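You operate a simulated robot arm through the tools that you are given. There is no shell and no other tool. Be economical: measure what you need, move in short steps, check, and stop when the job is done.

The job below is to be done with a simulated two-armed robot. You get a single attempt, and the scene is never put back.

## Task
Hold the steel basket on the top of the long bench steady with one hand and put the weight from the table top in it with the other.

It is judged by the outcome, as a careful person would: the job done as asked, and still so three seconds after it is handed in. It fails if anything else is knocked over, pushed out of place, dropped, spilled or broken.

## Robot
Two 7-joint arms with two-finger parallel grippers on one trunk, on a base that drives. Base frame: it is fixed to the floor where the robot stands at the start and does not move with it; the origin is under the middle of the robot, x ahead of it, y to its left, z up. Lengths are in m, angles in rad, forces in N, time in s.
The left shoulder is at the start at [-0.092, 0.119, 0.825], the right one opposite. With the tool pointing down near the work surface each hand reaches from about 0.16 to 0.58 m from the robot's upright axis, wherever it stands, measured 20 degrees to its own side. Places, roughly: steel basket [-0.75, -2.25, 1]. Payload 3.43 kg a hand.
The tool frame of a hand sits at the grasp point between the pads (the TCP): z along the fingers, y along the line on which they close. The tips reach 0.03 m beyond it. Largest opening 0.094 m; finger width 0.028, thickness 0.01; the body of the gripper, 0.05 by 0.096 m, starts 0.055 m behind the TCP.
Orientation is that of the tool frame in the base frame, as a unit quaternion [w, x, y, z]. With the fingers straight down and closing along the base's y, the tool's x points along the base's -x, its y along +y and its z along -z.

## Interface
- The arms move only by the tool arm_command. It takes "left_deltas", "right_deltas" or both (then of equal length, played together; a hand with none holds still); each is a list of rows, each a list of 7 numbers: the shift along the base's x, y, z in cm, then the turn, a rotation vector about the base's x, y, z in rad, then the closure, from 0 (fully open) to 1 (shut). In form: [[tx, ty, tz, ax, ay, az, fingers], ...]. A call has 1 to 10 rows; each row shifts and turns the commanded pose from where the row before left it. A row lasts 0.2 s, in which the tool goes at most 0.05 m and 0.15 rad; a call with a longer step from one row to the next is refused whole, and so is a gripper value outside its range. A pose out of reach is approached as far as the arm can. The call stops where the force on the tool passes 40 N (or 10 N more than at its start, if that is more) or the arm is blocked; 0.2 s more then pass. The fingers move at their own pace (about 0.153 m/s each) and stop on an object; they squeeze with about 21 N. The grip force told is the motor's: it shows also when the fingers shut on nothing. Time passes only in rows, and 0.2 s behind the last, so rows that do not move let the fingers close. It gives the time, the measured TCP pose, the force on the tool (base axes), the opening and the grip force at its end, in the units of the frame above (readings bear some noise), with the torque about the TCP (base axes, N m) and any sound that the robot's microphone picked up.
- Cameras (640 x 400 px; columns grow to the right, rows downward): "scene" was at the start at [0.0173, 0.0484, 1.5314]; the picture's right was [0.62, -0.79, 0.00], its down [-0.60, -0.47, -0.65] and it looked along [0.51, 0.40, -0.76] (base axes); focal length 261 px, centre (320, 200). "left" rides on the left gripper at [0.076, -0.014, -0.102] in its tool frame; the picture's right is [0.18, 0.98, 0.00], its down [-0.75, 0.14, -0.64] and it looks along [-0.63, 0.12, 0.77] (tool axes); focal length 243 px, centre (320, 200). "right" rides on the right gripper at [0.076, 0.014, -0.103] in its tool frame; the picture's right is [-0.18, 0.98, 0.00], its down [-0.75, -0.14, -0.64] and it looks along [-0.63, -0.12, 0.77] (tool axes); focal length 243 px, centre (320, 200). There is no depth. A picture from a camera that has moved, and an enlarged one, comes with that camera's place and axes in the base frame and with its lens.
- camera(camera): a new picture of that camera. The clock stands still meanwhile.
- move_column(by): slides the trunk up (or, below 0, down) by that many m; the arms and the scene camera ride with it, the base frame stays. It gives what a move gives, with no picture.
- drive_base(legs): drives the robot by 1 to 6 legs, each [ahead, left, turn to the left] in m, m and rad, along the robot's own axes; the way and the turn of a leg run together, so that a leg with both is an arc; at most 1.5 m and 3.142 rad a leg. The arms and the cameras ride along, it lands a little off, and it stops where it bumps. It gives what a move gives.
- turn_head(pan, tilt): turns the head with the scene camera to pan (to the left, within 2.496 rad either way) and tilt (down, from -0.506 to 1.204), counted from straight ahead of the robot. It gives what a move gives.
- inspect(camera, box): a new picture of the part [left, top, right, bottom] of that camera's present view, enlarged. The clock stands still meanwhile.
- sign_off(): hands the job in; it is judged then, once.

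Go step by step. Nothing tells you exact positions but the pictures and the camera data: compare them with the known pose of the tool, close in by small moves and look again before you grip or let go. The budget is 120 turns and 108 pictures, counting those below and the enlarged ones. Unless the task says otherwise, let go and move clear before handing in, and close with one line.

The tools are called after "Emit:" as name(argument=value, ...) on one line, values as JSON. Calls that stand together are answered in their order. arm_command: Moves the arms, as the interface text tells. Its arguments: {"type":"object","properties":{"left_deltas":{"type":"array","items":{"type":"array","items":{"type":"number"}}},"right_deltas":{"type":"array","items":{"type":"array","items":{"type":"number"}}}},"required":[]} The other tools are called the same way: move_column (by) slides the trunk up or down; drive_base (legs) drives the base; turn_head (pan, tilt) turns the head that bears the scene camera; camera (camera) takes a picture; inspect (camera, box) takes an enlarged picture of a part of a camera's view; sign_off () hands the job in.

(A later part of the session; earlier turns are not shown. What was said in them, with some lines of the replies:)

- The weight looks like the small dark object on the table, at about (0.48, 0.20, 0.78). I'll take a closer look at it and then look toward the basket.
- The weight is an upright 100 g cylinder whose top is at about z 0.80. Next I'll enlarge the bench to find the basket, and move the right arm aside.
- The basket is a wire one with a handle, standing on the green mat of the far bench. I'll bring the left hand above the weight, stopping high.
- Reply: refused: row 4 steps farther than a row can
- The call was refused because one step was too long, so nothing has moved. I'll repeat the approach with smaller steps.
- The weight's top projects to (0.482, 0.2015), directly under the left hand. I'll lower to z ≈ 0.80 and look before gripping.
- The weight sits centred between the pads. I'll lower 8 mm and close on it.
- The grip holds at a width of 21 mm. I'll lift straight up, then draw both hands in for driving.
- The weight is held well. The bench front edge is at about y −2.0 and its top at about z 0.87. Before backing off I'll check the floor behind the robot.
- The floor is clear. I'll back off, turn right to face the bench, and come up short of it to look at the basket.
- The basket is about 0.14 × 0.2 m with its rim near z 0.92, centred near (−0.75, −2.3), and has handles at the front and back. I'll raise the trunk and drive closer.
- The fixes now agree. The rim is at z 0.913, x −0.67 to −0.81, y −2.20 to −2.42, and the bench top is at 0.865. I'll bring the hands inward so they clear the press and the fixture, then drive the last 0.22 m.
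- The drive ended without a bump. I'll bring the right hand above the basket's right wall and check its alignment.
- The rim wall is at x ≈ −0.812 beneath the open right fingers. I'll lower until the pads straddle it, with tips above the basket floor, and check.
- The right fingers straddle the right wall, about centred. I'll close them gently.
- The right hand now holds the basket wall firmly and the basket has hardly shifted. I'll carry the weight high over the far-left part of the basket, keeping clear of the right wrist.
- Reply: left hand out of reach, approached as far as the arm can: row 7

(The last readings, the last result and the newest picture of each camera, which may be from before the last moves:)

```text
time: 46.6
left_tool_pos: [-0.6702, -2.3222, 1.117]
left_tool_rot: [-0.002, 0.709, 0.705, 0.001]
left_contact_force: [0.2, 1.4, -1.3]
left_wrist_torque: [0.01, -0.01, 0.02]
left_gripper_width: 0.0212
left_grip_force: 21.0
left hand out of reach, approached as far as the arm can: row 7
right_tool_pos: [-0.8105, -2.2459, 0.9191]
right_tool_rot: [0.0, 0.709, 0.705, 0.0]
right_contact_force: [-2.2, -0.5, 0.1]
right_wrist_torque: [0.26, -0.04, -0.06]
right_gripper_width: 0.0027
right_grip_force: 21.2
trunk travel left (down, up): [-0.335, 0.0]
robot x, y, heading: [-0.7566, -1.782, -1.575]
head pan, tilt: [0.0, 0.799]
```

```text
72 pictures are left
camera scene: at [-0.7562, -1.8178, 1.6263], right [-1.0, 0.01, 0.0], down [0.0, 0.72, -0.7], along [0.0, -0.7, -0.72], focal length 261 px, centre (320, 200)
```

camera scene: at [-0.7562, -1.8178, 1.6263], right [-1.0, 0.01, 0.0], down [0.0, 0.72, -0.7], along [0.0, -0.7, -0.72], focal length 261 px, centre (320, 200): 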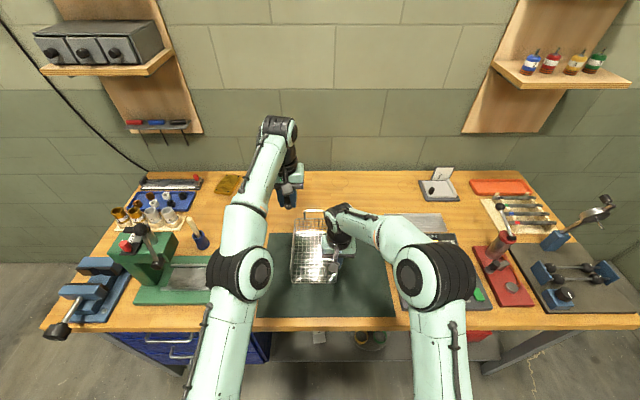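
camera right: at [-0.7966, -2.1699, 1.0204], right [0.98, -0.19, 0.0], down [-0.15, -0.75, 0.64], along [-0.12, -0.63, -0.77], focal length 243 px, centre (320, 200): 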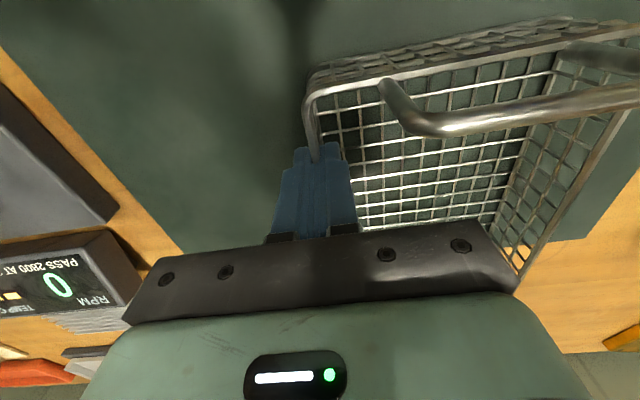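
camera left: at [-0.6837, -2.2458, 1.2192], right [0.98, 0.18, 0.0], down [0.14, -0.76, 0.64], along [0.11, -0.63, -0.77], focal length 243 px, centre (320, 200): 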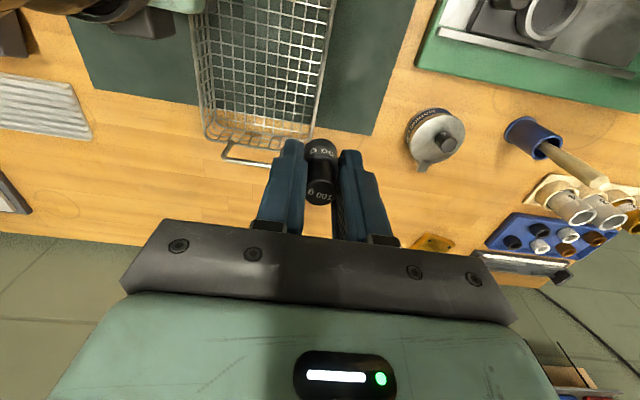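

The left hand reached its limit at this height, at y −2.322; lower down it should reach further. I'll shift right and down partway, then check.

Emit:
arm_command(left_deltas=[[-1, 0.5, -2, 0, 0, 0, 1], [-1.3, 0.5, -2, 0, 0, 0, 1], [-1.3, 0, -2, 0, 0, 0, 1], [0, 0, -2, 0, 0, 0, 1]])

Emit:
camera(camera="left")

Emit:
inspect(camera="scene", box=[220, 130, 420, 255])

Emit:
camera(camera="right")

```text
time: 47.6
left_tool_pos: [-0.7077, -2.3119, 1.0379]
left_tool_rot: [-0.001, 0.709, 0.705, 0.0]
left_contact_force: [-0.2, -0.6, -1.4]
left_wrist_torque: [0.01, -0.02, -0.02]
left_gripper_width: 0.021
left_grip_force: 21.1
right_tool_pos: [-0.8102, -2.2457, 0.9188]
right_tool_rot: [0.0, 0.709, 0.706, 0.001]
right_contact_force: [1.3, 0.2, 0.6]
right_wrist_torque: [0.23, 0.01, -0.03]
right_gripper_width: 0.0028
right_grip_force: 20.9
trunk travel left (down, up): [-0.335, 0.0]
robot x, y, heading: [-0.7618, -1.782, -1.579]
head pan, tilt: [0.0, 0.799]
```

```text
71 pictures are left
camera left: at [-0.7214, -2.2357, 1.1395], right [0.98, 0.18, 0.0], down [0.14, -0.75, 0.64], along [0.11, -0.63, -0.77], focal length 243 px, centre (320, 200)
```

left: 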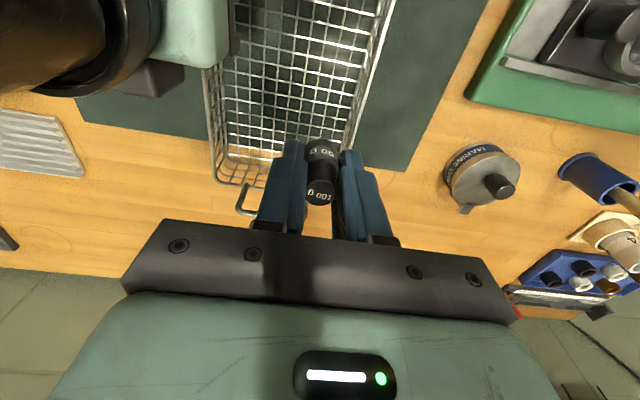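

```text
3.20 times, centred on (320, 192) of scene
camera zoom: at [-0.7564, -1.8183, 1.6263], right [-1.0, 0.01, 0.0], down [0.0, 0.72, -0.7], along [0.0, -0.7, -0.72], focal length 835 px, centre (320, 224)
```

zoom: 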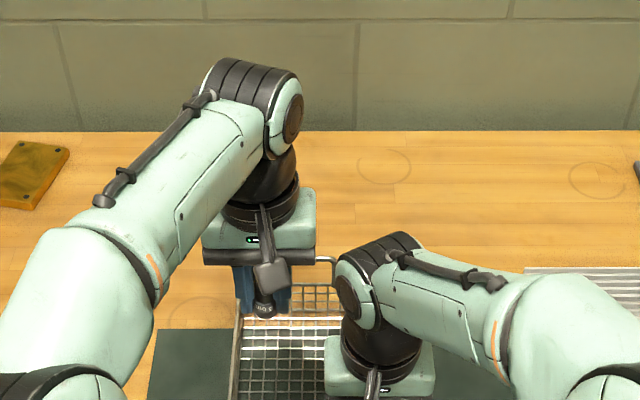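

```text
69 pictures are left
camera right: at [-0.7966, -2.1699, 1.0204], right [0.98, -0.19, 0.0], down [-0.14, -0.75, 0.64], along [-0.12, -0.63, -0.77], focal length 243 px, centre (320, 200)
```

right: 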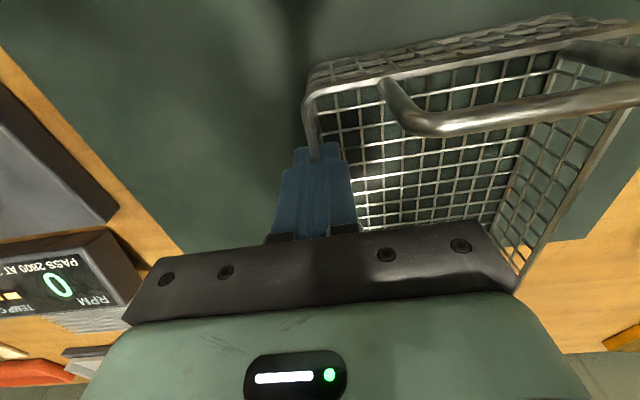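

There is clear space between the wrists and the weight is over the basket interior. I'll lower to about 3 cm above the final height and check.

Emit:
arm_command(left_deltas=[[0, -0.5, -2.5, 0, 0, 0, 1], [0, -0.5, -2.5, 0, 0, 0, 1], [0, -0.5, -2.5, 0, 0, 0, 1], [0, 0, -2, 0, 0, 0, 1]])

Emit:
camera(camera="left")

Emit:
inspect(camera="scene", box=[220, 150, 420, 275])

```text
time: 48.6
left_tool_pos: [-0.7063, -2.3268, 0.9423]
left_tool_rot: [0.0, 0.709, 0.705, -0.001]
left_contact_force: [0.7, 0.7, -0.5]
left_wrist_torque: [0.02, -0.02, 0.0]
left_gripper_width: 0.0212
left_grip_force: 21.0
right_tool_pos: [-0.8107, -2.2452, 0.9176]
right_tool_rot: [0.0, 0.709, 0.705, 0.0]
right_contact_force: [0.5, 0.6, -0.5]
right_wrist_torque: [0.27, 0.02, -0.05]
right_gripper_width: 0.0027
right_grip_force: 21.4
trunk travel left (down, up): [-0.335, 0.0]
robot x, y, heading: [-0.7609, -1.7839, -1.577]
head pan, tilt: [0.0, 0.799]
```

```text
68 pictures are left
camera left: at [-0.7212, -2.25, 1.0445], right [0.98, 0.18, 0.0], down [0.14, -0.75, 0.64], along [0.11, -0.63, -0.77], focal length 243 px, centre (320, 200)
```

left: 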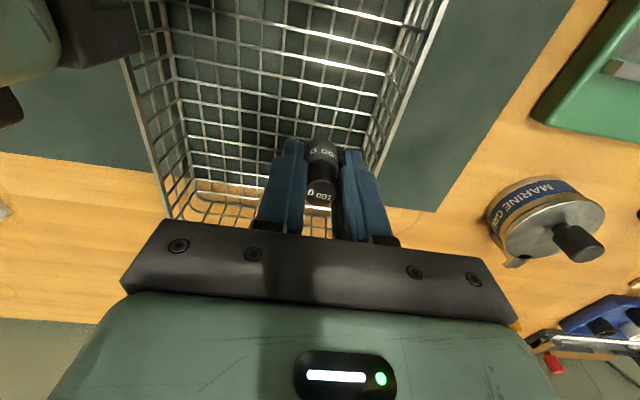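

```text
3.20 times, centred on (320, 212) of scene
camera zoom: at [-0.7566, -1.8181, 1.6263], right [-1.0, 0.01, 0.0], down [0.0, 0.72, -0.7], along [0.0, -0.7, -0.72], focal length 835 px, centre (320, 160)
```

zoom: 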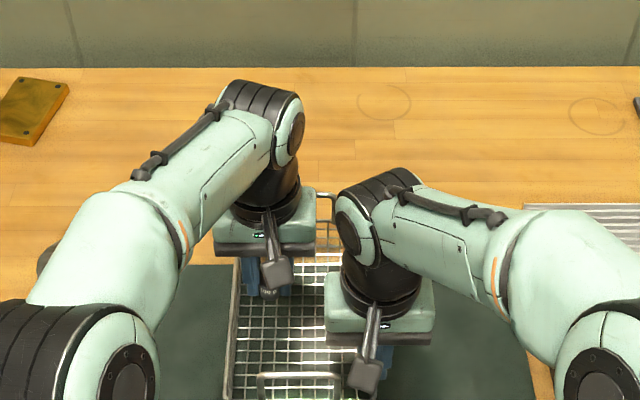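

The weight is inside the basket, with 1.6 cm to the left wall. I'll lower gently toward the floor of the basket, watching the force.

Emit:
arm_command(left_deltas=[[-0.3, 0, -1.5, 0, 0, 0, 1], [0, 0, -1, 0, 0, 0, 1], [0, 0, -0.4, 0, 0, 0, 1], [0, 0, -0.3, 0, 0, 0, 1]])

Emit:
camera(camera="left")

```text
time: 49.6
left_tool_pos: [-0.7107, -2.329, 0.9093]
left_tool_rot: [0.0, 0.709, 0.705, 0.001]
left_contact_force: [-1.3, 0.5, -0.9]
left_wrist_torque: [0.0, -0.04, -0.01]
left_gripper_width: 0.0209
left_grip_force: 21.4
right_tool_pos: [-0.8118, -2.2454, 0.9181]
right_tool_rot: [0.0, 0.709, 0.705, 0.0]
right_contact_force: [-0.9, -0.7, 0.5]
right_wrist_torque: [0.23, 0.02, 0.02]
right_gripper_width: 0.0031
right_grip_force: 20.9
trunk travel left (down, up): [-0.335, 0.0]
robot x, y, heading: [-0.7555, -1.7851, -1.576]
head pan, tilt: [0.0, 0.799]
```

```text
66 pictures are left
camera left: at [-0.7237, -2.2517, 1.0115], right [0.98, 0.18, 0.0], down [0.14, -0.75, 0.64], along [0.12, -0.63, -0.77], focal length 243 px, centre (320, 200)
```

left: 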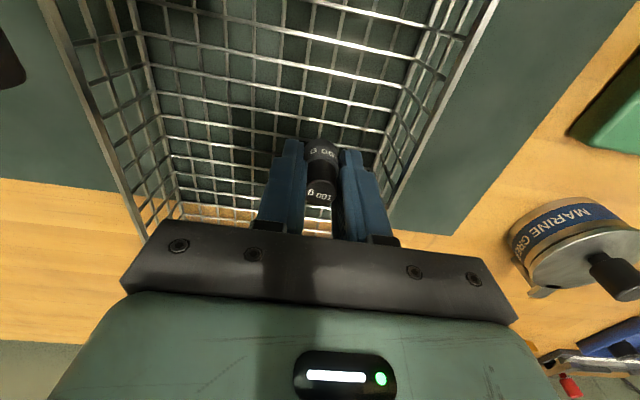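

No contact yet. I'll lower in 2 mm steps.

Emit:
arm_command(left_deltas=[[0, 0, -0.2, 0, 0, 0, 1], [0, 0, -0.2, 0, 0, 0, 1]])

Emit:
inspect(camera="left", box=[240, 90, 400, 190])

```text
time: 50.2
left_tool_pos: [-0.7096, -2.3273, 0.9053]
left_tool_rot: [0.0, 0.708, 0.706, 0.0]
left_contact_force: [-0.4, -0.1, -0.4]
left_wrist_torque: [0.0, 0.0, 0.01]
left_gripper_width: 0.0212
left_grip_force: 21.6
right_tool_pos: [-0.8119, -2.2441, 0.9196]
right_tool_rot: [0.001, 0.71, 0.705, -0.001]
right_contact_force: [-0.1, 0.8, -0.4]
right_wrist_torque: [0.09, 0.03, -0.01]
right_gripper_width: 0.0025
right_grip_force: 21.3
trunk travel left (down, up): [-0.335, 0.0]
robot x, y, heading: [-0.7562, -1.7832, -1.579]
head pan, tilt: [0.0, 0.799]
```

```text
4.00 times, centred on (320, 140) of left
camera zoom: at [-0.7237, -2.2517, 1.0071], right [0.98, 0.18, 0.0], down [0.14, -0.75, 0.64], along [0.11, -0.63, -0.77], focal length 970 px, centre (320, 440)
```

zoom: 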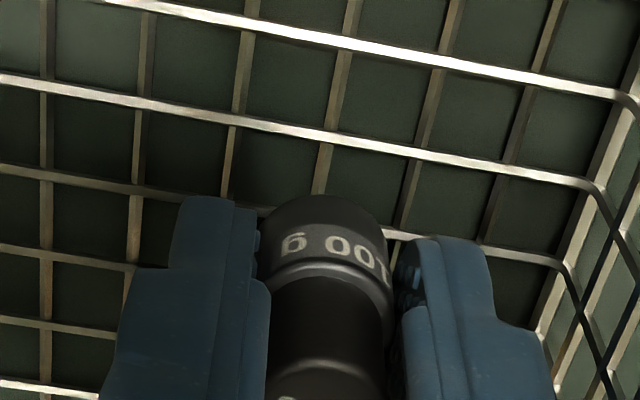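

Emit:
arm_command(left_deltas=[[0, 0, -0.15, 0, 0, 0, 1], [0, 0, -0.15, 0, 0, 0, 1]])

```text
time: 50.8
left_tool_pos: [-0.7096, -2.3286, 0.9032]
left_tool_rot: [0.0, 0.709, 0.706, -0.001]
left_contact_force: [1.3, 4.6, 10.5]
left_wrist_torque: [0.16, -0.05, 0.0]
left_gripper_width: 0.0213
left_grip_force: 20.8
right_tool_pos: [-0.8108, -2.2443, 0.9188]
right_tool_rot: [0.0, 0.709, 0.705, 0.0]
right_contact_force: [0.4, -4.2, -2.3]
right_wrist_torque: [0.57, 0.02, -0.04]
right_gripper_width: 0.0028
right_grip_force: 21.4
trunk travel left (down, up): [-0.335, 0.0]
robot x, y, heading: [-0.7533, -1.7801, -1.576]
head pan, tilt: [0.0, 0.799]
```

The upward force of 10 N shows the weight has touched the basket floor. I'll ease up 1 mm and open the left fingers partway, staying clear of the walls.

Emit:
arm_command(left_deltas=[[0, 0, 0.1, 0, 0, 0, 1], [0, 0, 0, 0, 0, 0, 0.75], [0, 0, 0, 0, 0, 0, 0.65], [0, 0, 0, 0, 0, 0, 0.62], [0, 0, 0, 0, 0, 0, 0.62]])

Emit:
camera(camera="left")

```text
time: 52.0
left_tool_pos: [-0.7102, -2.3295, 0.9041]
left_tool_rot: [0.0, 0.709, 0.705, -0.001]
left_contact_force: [0.2, -0.9, 0.3]
left_wrist_torque: [-0.04, 0.02, 0.0]
left_gripper_width: 0.0356
left_grip_force: 0.0
right_tool_pos: [-0.8108, -2.246, 0.9189]
right_tool_rot: [0.001, 0.71, 0.705, 0.0]
right_contact_force: [0.2, 0.7, 0.7]
right_wrist_torque: [-0.08, 0.01, -0.04]
right_gripper_width: 0.0026
right_grip_force: 20.9
trunk travel left (down, up): [-0.335, 0.0]
robot x, y, heading: [-0.7556, -1.7813, -1.575]
head pan, tilt: [0.0, 0.799]
```

```text
64 pictures are left
camera left: at [-0.7239, -2.2518, 1.0056], right [0.98, 0.18, 0.0], down [0.14, -0.75, 0.64], along [0.11, -0.63, -0.77], focal length 243 px, centre (320, 200)
```

left: 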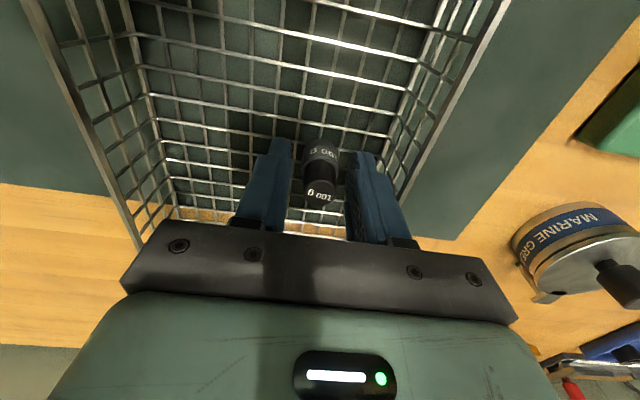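

The weight stands free in the basket. I'll raise the left hand straight up, then check.

Emit:
arm_command(left_deltas=[[0, 0, 1, 0, 0, 0, 0.62], [0, 0, 2, 0, 0, 0, 0.62], [0, 0, 3, 0, 0, 0, 0.62], [0, 0, 3, 0, 0, 0, 0.62], [0, 0.5, 3, 0, 0, 0, 0.62], [0, 1, 3, 0, 0, 0, 0.62], [1.5, 1, 2, 0, 0, 0, 0.62]])

Emit:
camera(camera="left")

```text
time: 53.6
left_tool_pos: [-0.6958, -2.3027, 1.0749]
left_tool_rot: [-0.001, 0.709, 0.705, 0.0]
left_contact_force: [0.9, 0.0, 0.5]
left_wrist_torque: [0.01, -0.01, -0.05]
left_gripper_width: 0.0359
left_grip_force: 0.1
right_tool_pos: [-0.8106, -2.2435, 0.9205]
right_tool_rot: [0.0, 0.709, 0.705, 0.0]
right_contact_force: [-1.2, 0.3, -0.6]
right_wrist_torque: [-0.14, -0.04, -0.03]
right_gripper_width: 0.0027
right_grip_force: 21.2
trunk travel left (down, up): [-0.335, 0.0]
robot x, y, heading: [-0.7565, -1.7858, -1.581]
head pan, tilt: [0.0, 0.799]
```

```text
63 pictures are left
camera left: at [-0.7087, -2.2263, 1.1766], right [0.98, 0.18, 0.0], down [0.14, -0.75, 0.64], along [0.11, -0.63, -0.77], focal length 243 px, centre (320, 200)
```

left: 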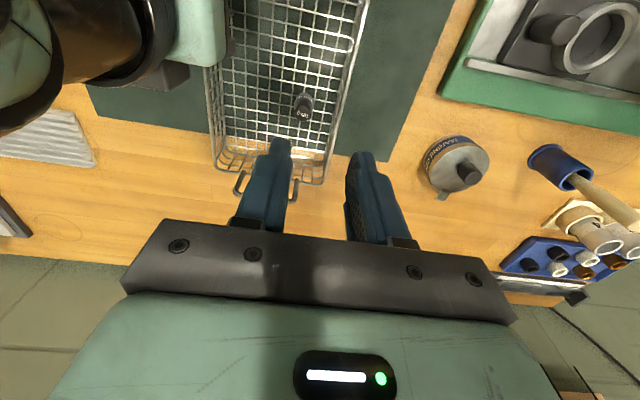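

The weight stands upright in the basket. I'll retreat the left hand, then open the right fingers and lift that hand straight up.

Emit:
arm_command(left_deltas=[[0.8, 3.5, 1, 0, 0, 0, 0.62], [0.8, 3.5, 1, 0, 0, 0, 0.62], [0.8, 3.5, 1, 0, 0, 0, 0.62], [0.8, 3.5, 1, 0, 0, 0, 0.62], [0.8, 3.5, 0, 0, 0, 0, 0.62], [0.8, 3.5, 0, 0, 0, 0, 0.62]])

Emit:
arm_command(right_deltas=[[0, 0, 0, 0, 0, 0, 0.8], [0, 0, 0, 0, 0, 0, 0.6], [0, 0, 0, 0, 0, 0, 0.5], [0, 0, 1, 0, 0, 0, 0.5], [0, 0, 2, 0, 0, 0, 0.5], [0, 0, 3, 0, 0, 0, 0.5], [0, 0, 3, 0, 0, 0, 0.5], [0, 0, 3, 0, 0, 0, 0.5], [0, 0, 3, 0, 0, 0, 0.5]])

Emit:
camera(camera="right")

Emit:
camera(camera="scene")

```text
time: 55.0
left_tool_pos: [-0.6478, -2.0914, 1.1127]
left_tool_rot: [0.0, 0.709, 0.706, 0.0]
left_contact_force: [-0.2, -0.5, 0.0]
left_wrist_torque: [0.02, 0.0, 0.03]
left_gripper_width: 0.0358
left_grip_force: 0.0
right_tool_pos: [-0.81, -2.2438, 0.919]
right_tool_rot: [0.0, 0.709, 0.705, -0.001]
right_contact_force: [-1.3, 0.3, 0.1]
right_wrist_torque: [0.41, -0.03, 0.06]
right_gripper_width: 0.0029
right_grip_force: 20.9
trunk travel left (down, up): [-0.335, 0.0]
robot x, y, heading: [-0.76, -1.7813, -1.573]
head pan, tilt: [0.0, 0.799]
```

```text
time: 57.0
left_tool_pos: [-0.6481, -2.0922, 1.1123]
left_tool_rot: [0.0, 0.709, 0.705, 0.001]
left_contact_force: [0.8, -0.4, -0.3]
left_wrist_torque: [0.0, 0.03, 0.03]
left_gripper_width: 0.0354
left_grip_force: 0.0
right_tool_pos: [-0.8108, -2.2434, 1.0694]
right_tool_rot: [0.0, 0.709, 0.705, 0.0]
right_contact_force: [0.1, -0.6, 0.7]
right_wrist_torque: [-0.02, 0.02, 0.0]
right_gripper_width: 0.0468
right_grip_force: 0.0
trunk travel left (down, up): [-0.335, 0.0]
robot x, y, heading: [-0.7532, -1.7852, -1.576]
head pan, tilt: [0.0, 0.799]
```

```text
62 pictures are left
camera right: at [-0.7968, -2.1689, 1.1714], right [0.98, -0.19, 0.0], down [-0.15, -0.75, 0.64], along [-0.12, -0.63, -0.77], focal length 243 px, centre (320, 200)
```

right: 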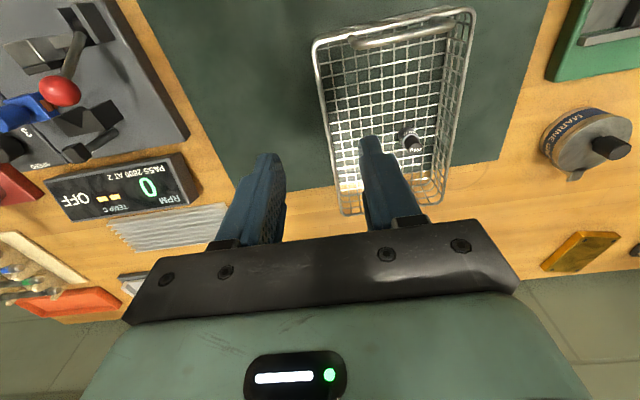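

```text
61 pictures are left
camera scene: at [-0.7565, -1.8177, 1.6263], right [-1.0, 0.01, 0.0], down [0.0, 0.72, -0.7], along [0.0, -0.7, -0.72], focal length 261 px, centre (320, 200)
```

scene: 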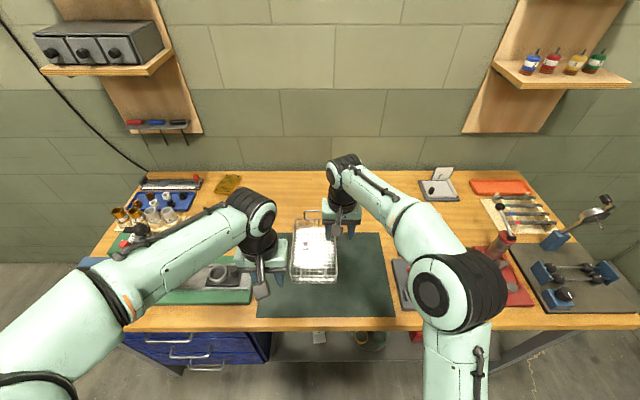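

The basket is in place with the weight standing in it. I'll back the right hand out the way it came in, pull the robot back and take a final look.

Emit:
arm_command(right_deltas=[[-1, 3.3, 0, 0, 0, 0, 0.5], [-1, 3.3, 0, 0, 0, 0, 0.5], [-1, 3.3, 0, 0, 0, 0, 0.5], [-1, 3.3, 0, 0, 0, 0, 0.5], [0, 3.3, 0, 0, 0, 0, 0.5]])

Emit:
drive_base(legs=[[-0.3, 0, 0]])

Emit:
camera(camera="scene")

Emit:
inspect(camera="scene", box=[240, 140, 400, 240])

```text
time: 58.2
left_tool_pos: [-0.647, -2.0924, 1.1121]
left_tool_rot: [0.0, 0.708, 0.706, 0.0]
left_contact_force: [-0.8, -0.4, 0.0]
left_wrist_torque: [0.01, 0.0, 0.0]
left_gripper_width: 0.0359
left_grip_force: 0.1
right_tool_pos: [-0.8512, -2.0776, 1.0698]
right_tool_rot: [0.0, 0.709, 0.705, 0.0]
right_contact_force: [-0.5, 0.1, -1.2]
right_wrist_torque: [0.01, 0.02, 0.01]
right_gripper_width: 0.0472
right_grip_force: 0.1
trunk travel left (down, up): [-0.335, 0.0]
robot x, y, heading: [-0.7581, -1.7862, -1.578]
head pan, tilt: [0.0, 0.799]
```

```text
time: 60.3
left_tool_pos: [-0.6478, -1.7916, 1.1113]
left_tool_rot: [0.0, 0.712, 0.702, 0.001]
left_contact_force: [0.7, -0.6, 0.0]
left_wrist_torque: [0.0, -0.02, 0.03]
left_gripper_width: 0.036
left_grip_force: 0.1
right_tool_pos: [-0.8512, -1.7743, 1.0699]
right_tool_rot: [0.0, 0.712, 0.702, 0.001]
right_contact_force: [0.4, -0.7, 0.7]
right_wrist_torque: [-0.03, 0.01, 0.02]
right_gripper_width: 0.0472
right_grip_force: 0.2
trunk travel left (down, up): [-0.335, 0.0]
robot x, y, heading: [-0.7565, -1.4757, -1.582]
head pan, tilt: [0.0, 0.799]
```

```text
60 pictures are left
camera scene: at [-0.754, -1.5148, 1.6265], right [-1.0, 0.01, 0.0], down [0.01, 0.72, -0.7], along [-0.01, -0.7, -0.72], focal length 261 px, centre (320, 200)
```

scene: 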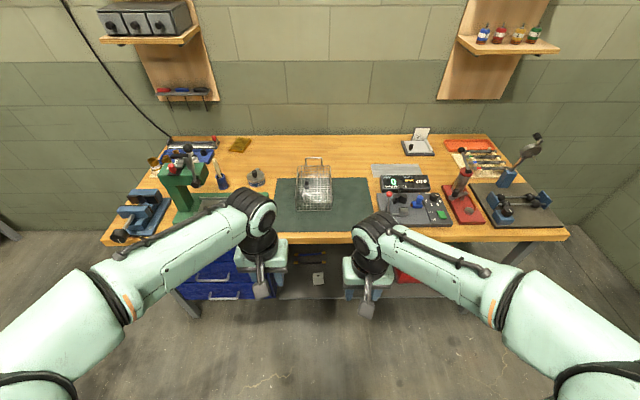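

```text
4.00 times, centred on (320, 190) of scene
camera zoom: at [-0.754, -1.5148, 1.6265], right [-1.0, 0.01, 0.0], down [0.01, 0.72, -0.7], along [-0.01, -0.7, -0.72], focal length 1044 px, centre (320, 240)
```

zoom: 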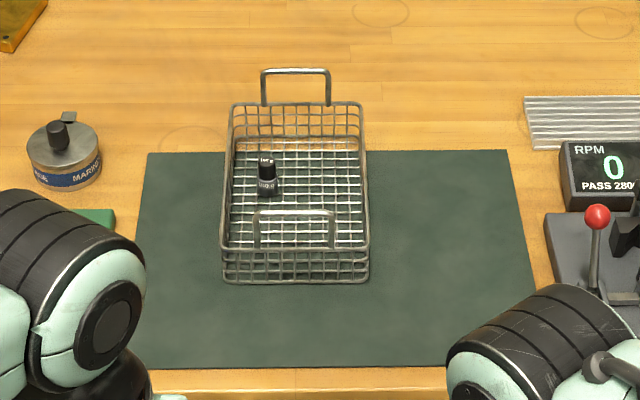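

The weight stands in the basket, nothing else has moved, and both hands are clear, so I'm handing in.

Emit:
sign_off()

```text
The job is handed in.
```

The 100 g weight is standing in the steel basket, put there by the left hand while the right hand held the basket steady; both hands were clear when I handed in.
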